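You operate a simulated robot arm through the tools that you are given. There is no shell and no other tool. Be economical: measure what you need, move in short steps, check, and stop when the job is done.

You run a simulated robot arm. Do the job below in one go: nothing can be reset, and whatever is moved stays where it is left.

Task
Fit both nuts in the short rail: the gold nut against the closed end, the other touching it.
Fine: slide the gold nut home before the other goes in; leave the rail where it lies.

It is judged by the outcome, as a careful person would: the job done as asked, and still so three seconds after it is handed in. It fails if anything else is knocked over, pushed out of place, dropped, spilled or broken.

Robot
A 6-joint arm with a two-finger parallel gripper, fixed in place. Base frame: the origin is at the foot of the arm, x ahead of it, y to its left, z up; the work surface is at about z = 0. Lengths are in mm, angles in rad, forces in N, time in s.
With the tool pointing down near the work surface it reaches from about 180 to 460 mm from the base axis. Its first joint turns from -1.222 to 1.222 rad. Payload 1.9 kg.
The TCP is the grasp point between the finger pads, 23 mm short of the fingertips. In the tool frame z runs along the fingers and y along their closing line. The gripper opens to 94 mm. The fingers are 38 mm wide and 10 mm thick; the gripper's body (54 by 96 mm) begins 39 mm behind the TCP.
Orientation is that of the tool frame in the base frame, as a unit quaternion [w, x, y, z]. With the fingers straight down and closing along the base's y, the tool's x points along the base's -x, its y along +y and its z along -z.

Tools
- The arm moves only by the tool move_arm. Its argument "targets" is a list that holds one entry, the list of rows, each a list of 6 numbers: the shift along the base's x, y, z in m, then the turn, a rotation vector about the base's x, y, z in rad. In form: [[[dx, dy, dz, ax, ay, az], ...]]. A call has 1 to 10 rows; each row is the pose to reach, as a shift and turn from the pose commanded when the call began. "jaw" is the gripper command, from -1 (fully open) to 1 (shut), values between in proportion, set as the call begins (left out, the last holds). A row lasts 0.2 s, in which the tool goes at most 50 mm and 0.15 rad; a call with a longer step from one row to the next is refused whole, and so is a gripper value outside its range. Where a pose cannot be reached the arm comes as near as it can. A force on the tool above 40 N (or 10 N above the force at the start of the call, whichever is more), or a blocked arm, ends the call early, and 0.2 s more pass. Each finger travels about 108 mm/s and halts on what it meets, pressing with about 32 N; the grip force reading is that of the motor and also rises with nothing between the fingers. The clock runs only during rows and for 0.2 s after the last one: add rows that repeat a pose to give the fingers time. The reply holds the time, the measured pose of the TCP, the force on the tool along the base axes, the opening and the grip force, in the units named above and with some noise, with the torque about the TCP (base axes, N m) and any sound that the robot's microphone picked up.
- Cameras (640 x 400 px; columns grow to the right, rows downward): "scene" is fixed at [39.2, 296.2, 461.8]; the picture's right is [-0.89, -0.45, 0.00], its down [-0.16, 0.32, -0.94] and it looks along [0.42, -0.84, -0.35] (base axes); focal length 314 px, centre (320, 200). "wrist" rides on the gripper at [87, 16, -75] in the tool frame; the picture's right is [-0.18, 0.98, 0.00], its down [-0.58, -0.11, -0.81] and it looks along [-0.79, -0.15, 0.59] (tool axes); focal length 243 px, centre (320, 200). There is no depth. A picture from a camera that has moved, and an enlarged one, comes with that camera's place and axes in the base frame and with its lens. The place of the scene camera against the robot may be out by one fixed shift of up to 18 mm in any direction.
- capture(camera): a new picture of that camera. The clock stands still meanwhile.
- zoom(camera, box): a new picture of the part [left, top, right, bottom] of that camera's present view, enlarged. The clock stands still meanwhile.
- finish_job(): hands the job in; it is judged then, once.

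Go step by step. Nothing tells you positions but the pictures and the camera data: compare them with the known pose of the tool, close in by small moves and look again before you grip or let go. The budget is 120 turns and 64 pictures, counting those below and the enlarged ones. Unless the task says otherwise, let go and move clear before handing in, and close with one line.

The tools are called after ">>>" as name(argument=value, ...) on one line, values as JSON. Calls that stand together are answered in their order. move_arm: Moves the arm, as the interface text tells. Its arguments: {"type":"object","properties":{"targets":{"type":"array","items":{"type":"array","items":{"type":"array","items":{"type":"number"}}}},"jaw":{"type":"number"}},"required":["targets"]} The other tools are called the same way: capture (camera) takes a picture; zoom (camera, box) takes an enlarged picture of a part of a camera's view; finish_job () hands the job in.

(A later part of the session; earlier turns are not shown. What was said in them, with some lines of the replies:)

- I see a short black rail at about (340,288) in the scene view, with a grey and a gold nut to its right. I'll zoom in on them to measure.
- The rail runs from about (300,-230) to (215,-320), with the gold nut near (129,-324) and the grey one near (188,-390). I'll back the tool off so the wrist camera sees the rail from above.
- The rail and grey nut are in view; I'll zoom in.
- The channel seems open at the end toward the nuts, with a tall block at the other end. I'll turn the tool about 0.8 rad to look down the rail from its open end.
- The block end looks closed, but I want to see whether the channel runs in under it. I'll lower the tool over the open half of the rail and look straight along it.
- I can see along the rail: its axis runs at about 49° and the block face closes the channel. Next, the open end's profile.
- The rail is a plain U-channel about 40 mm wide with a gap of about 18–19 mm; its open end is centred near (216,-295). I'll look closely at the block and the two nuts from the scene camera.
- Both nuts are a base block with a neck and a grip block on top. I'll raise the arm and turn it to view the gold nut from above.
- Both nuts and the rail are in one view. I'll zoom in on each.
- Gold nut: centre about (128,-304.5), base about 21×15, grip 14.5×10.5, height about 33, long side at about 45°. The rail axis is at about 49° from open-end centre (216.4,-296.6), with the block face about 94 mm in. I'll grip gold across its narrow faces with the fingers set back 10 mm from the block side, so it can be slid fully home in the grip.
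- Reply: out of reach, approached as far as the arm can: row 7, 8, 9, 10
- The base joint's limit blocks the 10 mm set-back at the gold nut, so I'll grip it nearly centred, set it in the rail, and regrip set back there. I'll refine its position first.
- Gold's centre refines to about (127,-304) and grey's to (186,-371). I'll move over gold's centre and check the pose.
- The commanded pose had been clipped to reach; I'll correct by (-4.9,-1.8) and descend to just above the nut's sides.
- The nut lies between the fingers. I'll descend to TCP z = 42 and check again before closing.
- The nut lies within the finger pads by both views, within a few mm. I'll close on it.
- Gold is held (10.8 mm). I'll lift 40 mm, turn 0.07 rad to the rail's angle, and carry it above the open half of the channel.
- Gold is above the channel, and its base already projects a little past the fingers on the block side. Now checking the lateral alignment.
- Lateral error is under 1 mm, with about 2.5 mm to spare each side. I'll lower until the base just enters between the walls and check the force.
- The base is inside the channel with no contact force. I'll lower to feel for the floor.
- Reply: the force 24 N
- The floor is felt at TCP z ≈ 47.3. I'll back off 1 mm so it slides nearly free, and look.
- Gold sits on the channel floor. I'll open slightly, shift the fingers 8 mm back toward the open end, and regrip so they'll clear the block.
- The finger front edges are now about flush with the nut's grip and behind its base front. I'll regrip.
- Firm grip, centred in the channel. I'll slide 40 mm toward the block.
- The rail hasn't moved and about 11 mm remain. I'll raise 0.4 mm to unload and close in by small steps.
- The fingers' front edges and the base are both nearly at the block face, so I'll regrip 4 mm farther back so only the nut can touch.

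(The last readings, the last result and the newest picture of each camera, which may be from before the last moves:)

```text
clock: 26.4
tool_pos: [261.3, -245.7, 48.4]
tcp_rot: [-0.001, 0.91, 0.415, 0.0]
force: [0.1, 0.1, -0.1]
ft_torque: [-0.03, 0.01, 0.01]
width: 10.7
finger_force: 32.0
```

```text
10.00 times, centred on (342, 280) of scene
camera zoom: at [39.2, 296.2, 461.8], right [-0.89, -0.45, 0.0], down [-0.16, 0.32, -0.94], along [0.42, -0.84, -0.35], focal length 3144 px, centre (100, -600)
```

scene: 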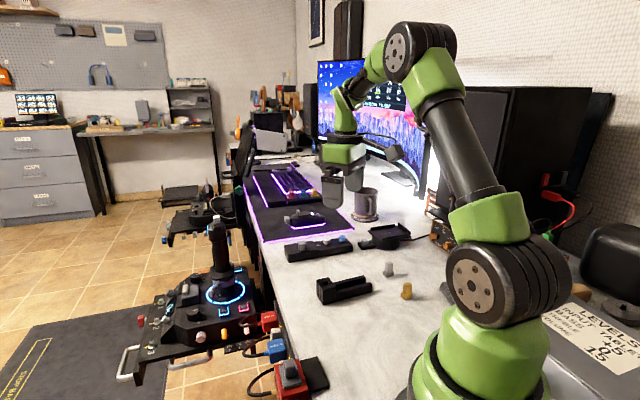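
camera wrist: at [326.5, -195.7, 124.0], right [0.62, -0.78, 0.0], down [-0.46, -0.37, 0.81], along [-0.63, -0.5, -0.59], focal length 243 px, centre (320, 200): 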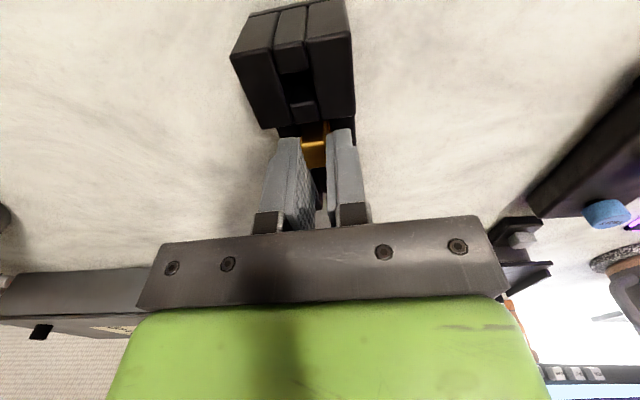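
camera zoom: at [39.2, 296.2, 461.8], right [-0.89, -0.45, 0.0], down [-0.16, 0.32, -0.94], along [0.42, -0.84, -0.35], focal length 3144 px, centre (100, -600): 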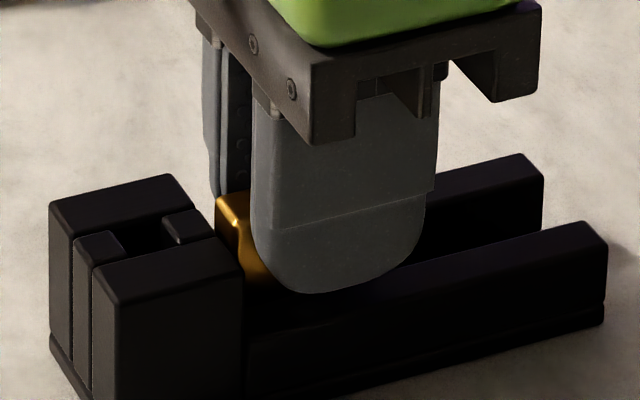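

The rail shifted by about half a mm on the last 0.8 mm push, so gold is against the block now. I'll release and lift straight up.

>>> move_arm(targets=[[[0, 0, 0, 0, 0, 0], [0, 0, 0, 0, 0, 0]]], jaw=0.45)

>>> move_arm(targets=[[[0, 0, 0.02, 0, 0, 0], [0, 0, 0.05, 0, 0, 0], [-0.015, -0.02, 0.06, 0, 0, 0], [-0.015, -0.02, 0.06, 0, 0, 0]]])

>>> zoom(camera="scene", box=[318, 260, 366, 300])

>>> capture(camera="wrist")

```text
clock: 27.0
tool_pos: [261.1, -246.0, 50.0]
tcp_rot: [-0.001, 0.909, 0.416, 0.0]
force: [0.0, 0.2, -0.1]
ft_torque: [-0.02, 0.01, 0.02]
width: 25.9
finger_force: 0.2
```

```text
clock: 28.0
tool_pos: [247.3, -264.7, 109.4]
tcp_rot: [0.0, 0.91, 0.415, 0.0]
force: [-0.4, 0.9, -1.2]
ft_torque: [0.03, -0.01, -0.03]
width: 26.0
finger_force: 0.0
```

```text
10.00 times, centred on (342, 280) of scene
camera zoom: at [39.2, 296.2, 461.8], right [-0.89, -0.45, 0.0], down [-0.16, 0.32, -0.94], along [0.42, -0.84, -0.35], focal length 3144 px, centre (100, -600)
```

zoom: 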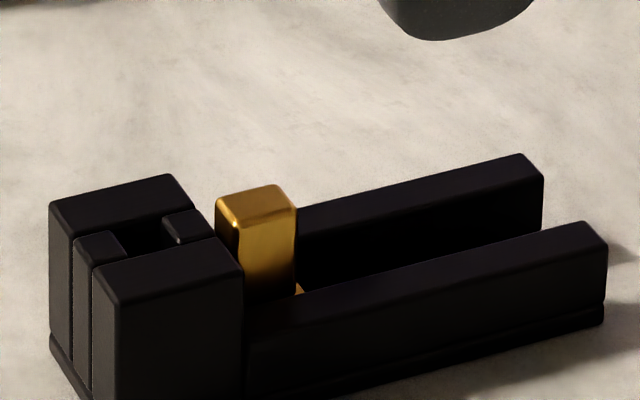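

```text
20 pictures are left
camera wrist: at [314.8, -210.5, 184.8], right [0.62, -0.78, 0.0], down [-0.46, -0.37, 0.81], along [-0.63, -0.5, -0.59], focal length 243 px, centre (320, 200)
```

wrist: 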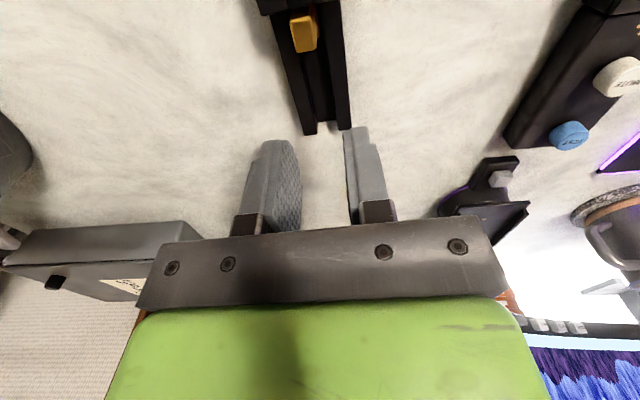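

Gold stands home against the block. Grey is at (185.7,-370.8), at nearly the rail's angle, so I'll move over it with the fingers set back 9.5 mm.

>>> move_arm(targets=[[[-0.0225, -0.0378, 0, 0, 0, 0], [-0.045, -0.0755, -0.01, 0, 0, 0], [-0.0675, -0.1133, -0.03, 0, 0, 0], [-0.0675, -0.1133, -0.04, 0, 0, 0], [-0.0675, -0.1133, -0.04, 0, 0, 0]]], jaw=0.2)

>>> zoom(camera="wrist", box=[220, 50, 420, 210])

```text
clock: 29.2
tool_pos: [179.7, -378.5, 67.2]
tcp_rot: [-0.001, 0.91, 0.415, -0.001]
force: [-0.4, 0.1, -0.5]
ft_torque: [0.0, -0.03, 0.02]
width: 37.4
finger_force: 0.0
```

```text
2.50 times, centred on (320, 130) of wrist
camera zoom: at [247.5, -324.4, 142.3], right [0.62, -0.78, 0.0], down [-0.46, -0.37, 0.81], along [-0.63, -0.5, -0.59], focal length 606 px, centre (320, 375)
```

zoom: 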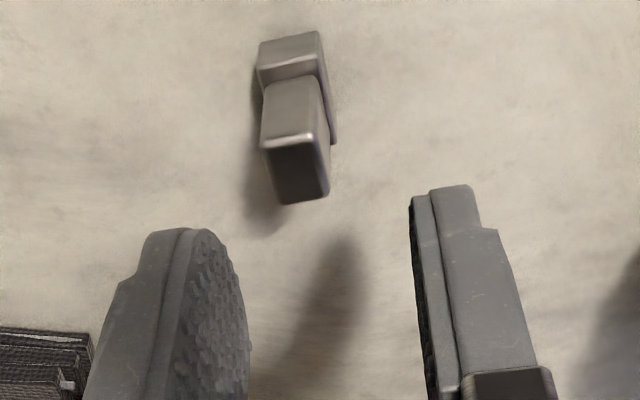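

Grey is between the finger lines, about 1.5 mm off-centre. I'll correct and descend to TCP z ≈ 42.5.

>>> move_arm(targets=[[[-0.0008, 0.0013, -0.01, 0, 0, 0], [-0.0008, 0.0013, -0.02, 0, 0, 0], [-0.0008, 0.0013, -0.0245, 0, 0, 0], [-0.0008, 0.0013, -0.0245, 0, 0, 0]]])

>>> zoom(camera="wrist", box=[220, 80, 420, 240])

```text
clock: 30.2
tool_pos: [178.0, -378.5, 43.1]
tcp_rot: [-0.001, 0.91, 0.416, -0.001]
force: [0.0, 0.0, -0.6]
ft_torque: [0.01, 0.01, 0.03]
width: 37.9
finger_force: 0.0
```

```text
2.50 times, centred on (320, 160) of wrist
camera zoom: at [246.4, -323.6, 118.3], right [0.62, -0.78, 0.0], down [-0.46, -0.37, 0.81], along [-0.63, -0.5, -0.59], focal length 606 px, centre (320, 300)
```

zoom: 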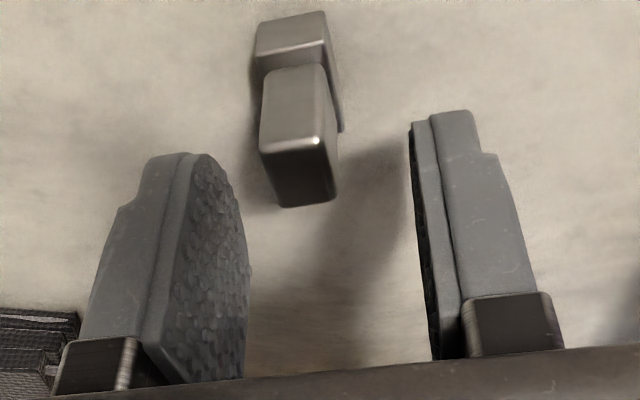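

I'll make a small correction of 1.5 mm toward the nut and 1.5 mm sideways, then close.

>>> move_arm(targets=[[[-0.0002, 0.0021, 0, 0, 0, 0], [-0.0002, 0.0021, 0, 0, 0, 0]]])

>>> move_arm(targets=[[[0, 0, 0, 0, 0, 0], [0, 0, 0, 0, 0, 0], [0, 0, 0, 0, 0, 0]]], jaw=1)

>>> zoom(camera="scene", box=[340, 230, 420, 290])

>>> zoom(camera="wrist", box=[220, 80, 420, 240])

```text
clock: 30.8
tool_pos: [177.5, -376.0, 44.3]
tcp_rot: [0.0, 0.91, 0.415, 0.0]
force: [-0.5, -0.1, -0.9]
ft_torque: [-0.02, 0.05, -0.01]
width: 37.7
finger_force: 0.0
```

```text
clock: 31.6
tool_pos: [176.7, -375.9, 43.4]
tcp_rot: [0.0, 0.91, 0.416, 0.0]
force: [0.4, 0.3, 1.5]
ft_torque: [0.07, -0.02, 0.0]
width: 10.6
finger_force: 32.0
```

```text
6.67 times, centred on (380, 260) of scene
camera zoom: at [39.2, 296.2, 461.8], right [-0.89, -0.45, 0.0], down [-0.16, 0.32, -0.94], along [0.42, -0.84, -0.35], focal length 2096 px, centre (-80, -200)
```

zoom: 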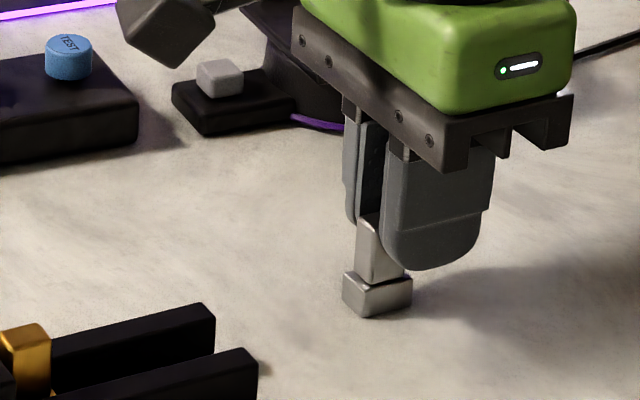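

```text
2.50 times, centred on (320, 160) of wrist
camera zoom: at [245.9, -321.3, 119.0], right [0.62, -0.78, 0.0], down [-0.46, -0.37, 0.81], along [-0.63, -0.5, -0.59], focal length 606 px, centre (320, 300)
```

zoom: 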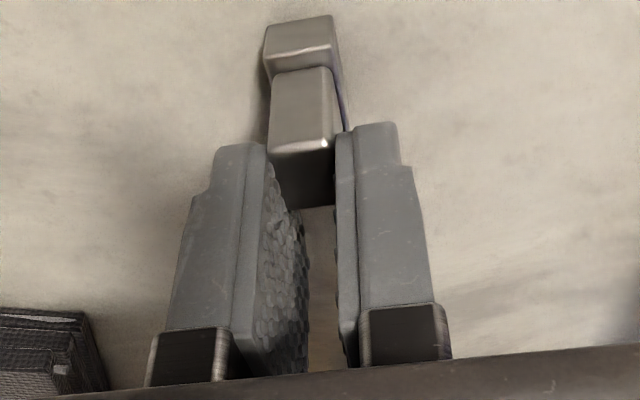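

Grey is held (10.6 mm) with its grip projecting ahead of the fingers. I'll lift and carry it above the open half of the channel.

>>> move_arm(targets=[[[0, 0, 0.02, 0, 0, 0], [0, 0, 0.04, 0, 0, 0], [0.013, 0.0234, 0.04, 0, 0, 0], [0.0258, 0.0468, 0.04, 0, 0, 0], [0.0387, 0.0702, 0.04, 0, 0, 0], [0.0516, 0.0936, 0.04, 0, 0, 0], [0.0516, 0.0936, 0.04, 0, 0, 0]]])

>>> zoom(camera="wrist", box=[240, 0, 400, 180])

>>> zoom(camera="scene", box=[310, 240, 390, 300])

```text
clock: 33.2
tool_pos: [229.0, -281.9, 83.9]
tcp_rot: [0.0, 0.91, 0.415, 0.0]
force: [-0.1, -0.3, -0.2]
ft_torque: [-0.02, 0.01, -0.04]
width: 10.6
finger_force: 32.5
```

```text
2.22 times, centred on (320, 90) of wrist
camera zoom: at [297.1, -227.6, 159.7], right [0.62, -0.78, 0.0], down [-0.46, -0.37, 0.81], along [-0.63, -0.5, -0.59], focal length 539 px, centre (320, 444)
```

zoom: 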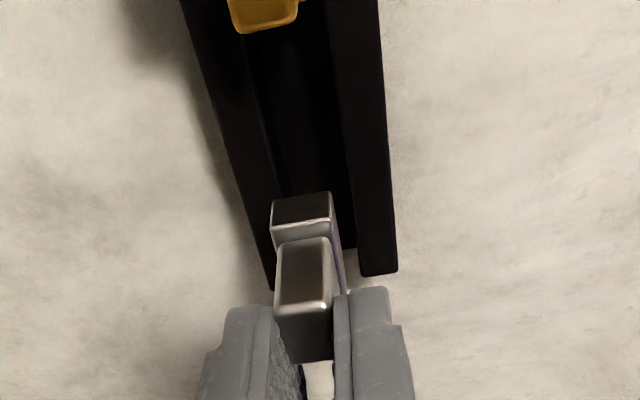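

```text
6.67 times, centred on (350, 270) of scene
camera zoom: at [39.2, 296.2, 461.8], right [-0.89, -0.45, 0.0], down [-0.16, 0.32, -0.94], along [0.42, -0.84, -0.35], focal length 2096 px, centre (120, -267)
```

zoom: 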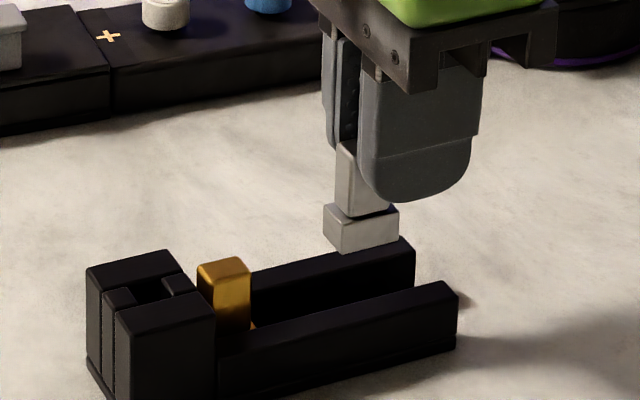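

Grey sits about 1.2 mm to one side; I'll correct that and lower it into the channel.

>>> move_arm(targets=[[[0.0009, -0.0008, 0, 0, 0, 0], [0.0009, -0.0008, -0.012, 0, 0, 0], [0.0009, -0.0008, -0.02, 0, 0, 0], [0.0009, -0.0008, -0.025, 0, 0, 0], [0.0009, -0.0008, -0.027, 0, 0, 0]]])

>>> zoom(camera="wrist", box=[240, 40, 400, 180])

```text
clock: 34.4
tool_pos: [229.8, -283.9, 57.8]
tcp_rot: [0.0, 0.91, 0.416, 0.001]
force: [-0.2, 0.1, -0.2]
ft_torque: [0.03, -0.02, 0.03]
width: 10.7
finger_force: 31.8
```

```text
2.86 times, centred on (320, 110) of wrist
camera zoom: at [298.2, -228.9, 132.8], right [0.62, -0.78, 0.0], down [-0.46, -0.37, 0.81], along [-0.63, -0.5, -0.59], focal length 693 px, centre (320, 457)
```

zoom: 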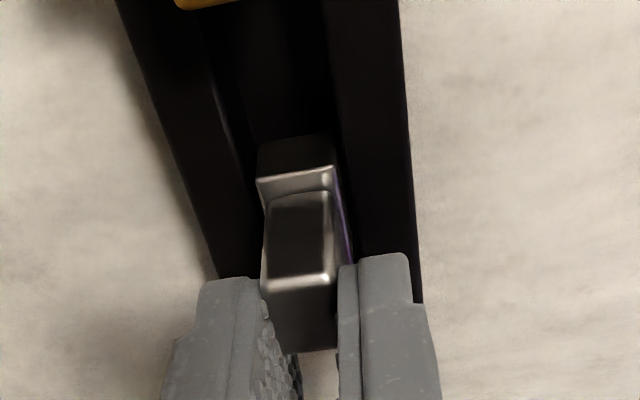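

The base is between the walls and force-free. I'll lower toward the floor.

>>> move_arm(targets=[[[0, 0, -0.004, 0, 0, 0], [0, 0, -0.0068, 0, 0, 0], [0, 0, -0.0068, 0, 0, 0]]])

>>> move_arm(targets=[[[0, 0, -0.001, 0, 0, 0], [0, 0, -0.001, 0, 0, 0]]])

```text
clock: 35.2
tool_pos: [228.7, -283.8, 51.5]
tcp_rot: [0.0, 0.91, 0.415, 0.0]
force: [0.9, -0.3, -0.3]
ft_torque: [0.0, 0.01, -0.02]
width: 10.7
finger_force: 32.2
```

```text
clock: 35.8
tool_pos: [229.3, -283.2, 49.1]
tcp_rot: [0.0, 0.91, 0.415, 0.0]
force: [-1.1, 0.9, 1.4]
ft_torque: [0.04, 0.0, 0.02]
width: 10.5
finger_force: 31.8
```

>>> move_arm(targets=[[[0, 0, -0.0007, 0, 0, 0], [0, 0, -0.0007, 0, 0, 0]]])

```text
clock: 36.4
tool_pos: [230.2, -284.9, 49.3]
tcp_rot: [0.0, 0.91, 0.415, 0.0]
force: [-3.1, 1.6, 18.0]
ft_torque: [0.34, -0.04, 0.05]
width: 10.7
finger_force: 32.3
```

Floor felt. I'll back off 0.7 mm and slide 25 mm toward gold.

>>> move_arm(targets=[[[0, 0, 0.0007, 0, 0, 0], [0.0041, 0.0047, 0.0007, 0, 0, 0], [0.0082, 0.0094, 0.0007, 0, 0, 0], [0.0123, 0.0142, 0.0007, 0, 0, 0], [0.0164, 0.0189, 0.0007, 0, 0, 0], [0.0164, 0.0189, 0.0007, 0, 0, 0]]])

>>> zoom(camera="scene", box=[318, 260, 366, 300])

>>> zoom(camera="wrist", box=[260, 60, 380, 165])

```text
clock: 37.8
tool_pos: [245.9, -264.0, 48.4]
tcp_rot: [-0.001, 0.91, 0.416, -0.001]
force: [-1.1, -0.8, 7.8]
ft_torque: [0.01, -0.01, 0.01]
width: 10.7
finger_force: 31.7
```

```text
10.00 times, centred on (342, 280) of scene
camera zoom: at [39.2, 296.2, 461.8], right [-0.89, -0.45, 0.0], down [-0.16, 0.32, -0.94], along [0.42, -0.84, -0.35], focal length 3144 px, centre (100, -600)
```

zoom: 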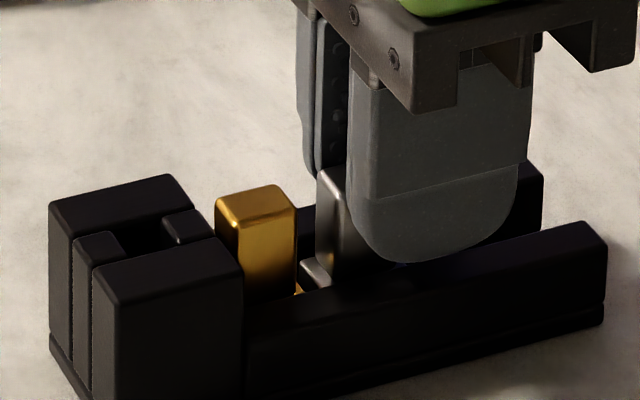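

```text
3.81 times, centred on (320, 112) of wrist
camera zoom: at [314.4, -209.9, 124.7], right [0.62, -0.78, 0.0], down [-0.46, -0.37, 0.81], along [-0.63, -0.5, -0.59], focal length 924 px, centre (320, 533)
```

zoom: 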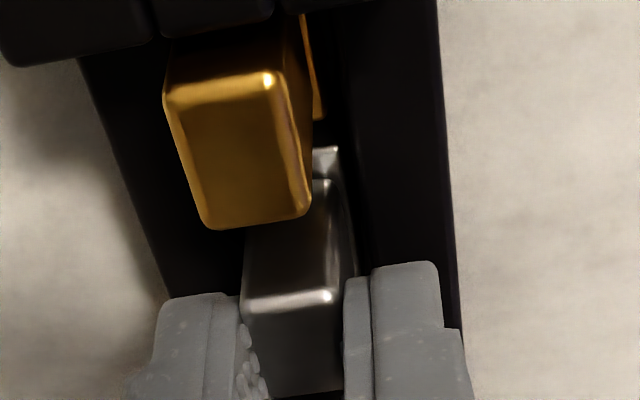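

A gap of about 3 mm remains. I'll unload 0.4 mm, advance 2.2 mm, then go by half-millimetres.

>>> move_arm(targets=[[[0.0007, 0.0008, 0.0004, 0, 0, 0], [0.0014, 0.0017, 0.0004, 0, 0, 0], [0.0014, 0.0017, 0.0004, 0, 0, 0]]])

>>> zoom(camera="scene", box=[318, 260, 366, 300])

```text
clock: 38.6
tool_pos: [247.8, -264.1, 50.1]
tcp_rot: [-0.001, 0.91, 0.415, 0.0]
force: [0.4, 0.4, -0.3]
ft_torque: [0.04, -0.01, 0.0]
width: 10.6
finger_force: 32.2
```

```text
10.00 times, centred on (342, 280) of scene
camera zoom: at [39.2, 296.2, 461.8], right [-0.89, -0.45, 0.0], down [-0.16, 0.32, -0.94], along [0.42, -0.84, -0.35], focal length 3144 px, centre (100, -600)
```

zoom: 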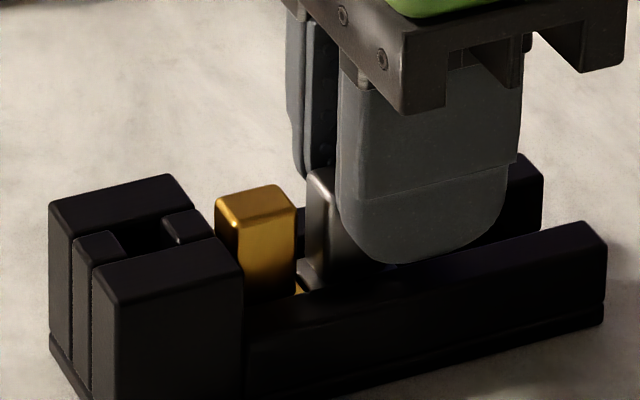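

About 1 mm is left. Two half-millimetre steps, then another look.

>>> move_arm(targets=[[[0.0003, 0.0004, 0, 0, 0, 0], [0.0003, 0.0004, 0, 0, 0, 0]]])

>>> move_arm(targets=[[[0.0003, 0.0004, 0, 0, 0, 0], [0.0003, 0.0004, 0, 0, 0, 0]]])

>>> zoom(camera="scene", box=[318, 260, 366, 300])

>>> zoom(camera="wrist", box=[290, 50, 370, 120])

```text
clock: 39.2
tool_pos: [248.3, -262.4, 49.8]
tcp_rot: [-0.001, 0.91, 0.416, -0.001]
force: [-0.3, 0.6, -0.5]
ft_torque: [0.0, -0.01, -0.03]
width: 10.7
finger_force: 31.8
```

```text
clock: 39.8
tool_pos: [248.6, -262.4, 50.0]
tcp_rot: [0.001, 0.91, 0.416, -0.001]
force: [-0.8, -1.2, 0.6]
ft_torque: [-0.06, 0.02, 0.02]
width: 10.9
finger_force: 31.7
```

```text
10.00 times, centred on (342, 280) of scene
camera zoom: at [39.2, 296.2, 461.8], right [-0.89, -0.45, 0.0], down [-0.16, 0.32, -0.94], along [0.42, -0.84, -0.35], focal length 3144 px, centre (100, -600)
```

zoom: 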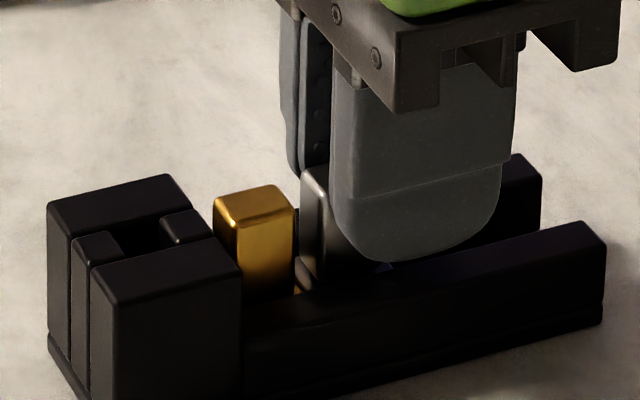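

```text
5.71 times, centred on (330, 85) of wrist
camera zoom: at [317.3, -207.3, 125.5], right [0.62, -0.78, 0.0], down [-0.46, -0.37, 0.81], along [-0.63, -0.5, -0.59], focal length 1386 px, centre (263, 857)
```

zoom: 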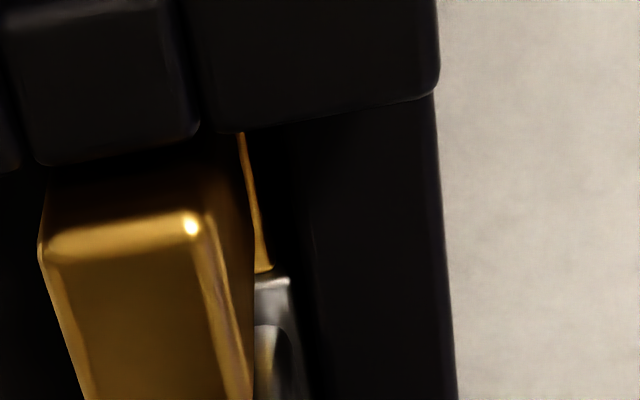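

Grey touches gold: the bases meet, and the last step nudged gold and rail by about 0.4 mm, so I stop pushing. Release, lift straight up, and check.

>>> move_arm(targets=[[[0, 0, -0.0004, 0, 0, 0], [0, 0, -0.0004, 0, 0, 0]]])

>>> move_arm(targets=[[[0, 0, 0, 0, 0, 0], [0, 0, 0, 0, 0, 0]]], jaw=0.45)

>>> move_arm(targets=[[[0, 0, 0.02, 0, 0, 0], [0, 0, 0.05, 0, 0, 0], [-0.003, -0.0035, 0.08, 0, 0, 0], [-0.003, -0.0035, 0.08, 0, 0, 0]]])

>>> zoom(camera="scene", box=[318, 260, 366, 300])

>>> zoom(camera="wrist", box=[260, 0, 380, 80])

```text
clock: 40.4
tool_pos: [248.3, -261.3, 50.6]
tcp_rot: [-0.001, 0.91, 0.415, 0.0]
force: [0.4, -0.4, -0.7]
ft_torque: [0.03, -0.06, 0.01]
width: 10.8
finger_force: 31.9
```

```text
clock: 41.0
tool_pos: [249.6, -261.8, 49.7]
tcp_rot: [-0.001, 0.91, 0.416, 0.0]
force: [0.3, -0.6, -0.4]
ft_torque: [-0.01, 0.01, 0.02]
width: 25.9
finger_force: 0.0
```

```text
clock: 42.0
tool_pos: [244.8, -266.8, 132.0]
tcp_rot: [-0.001, 0.909, 0.416, 0.0]
force: [1.2, 0.8, 0.7]
ft_torque: [0.02, 0.01, 0.0]
width: 25.9
finger_force: 0.0
```

```text
10.00 times, centred on (342, 280) of scene
camera zoom: at [39.2, 296.2, 461.8], right [-0.89, -0.45, 0.0], down [-0.16, 0.32, -0.94], along [0.42, -0.84, -0.35], focal length 3144 px, centre (100, -600)
```

zoom: 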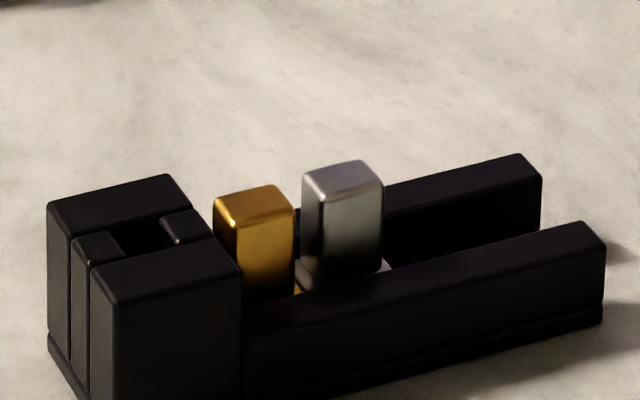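

```text
5.00 times, centred on (320, 40) of wrist
camera zoom: at [313.3, -210.7, 206.0], right [0.62, -0.78, 0.0], down [-0.46, -0.37, 0.81], along [-0.63, -0.5, -0.59], focal length 1213 px, centre (320, 1000)
```

zoom: 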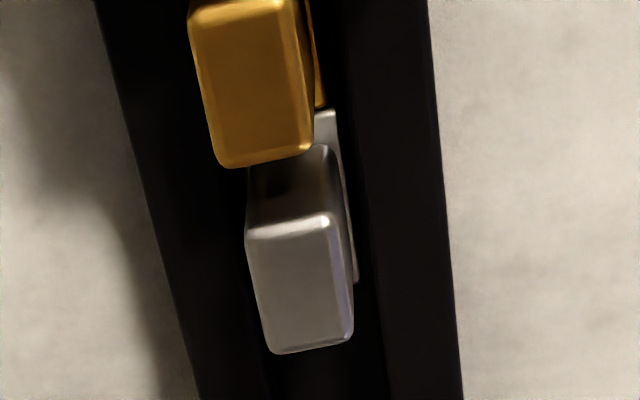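

Both nuts stand in the channel, gold against the closed end and grey against gold. The rail has shifted about 1 mm and the gripper is clear above it. Handing in.

>>> finish_job()

```text
The job is handed in.
```

Both nuts are in the short rail, gold slid home against the closed end before the grey went in touching it; the final contact nudges shifted the rail about 1 mm along its length.
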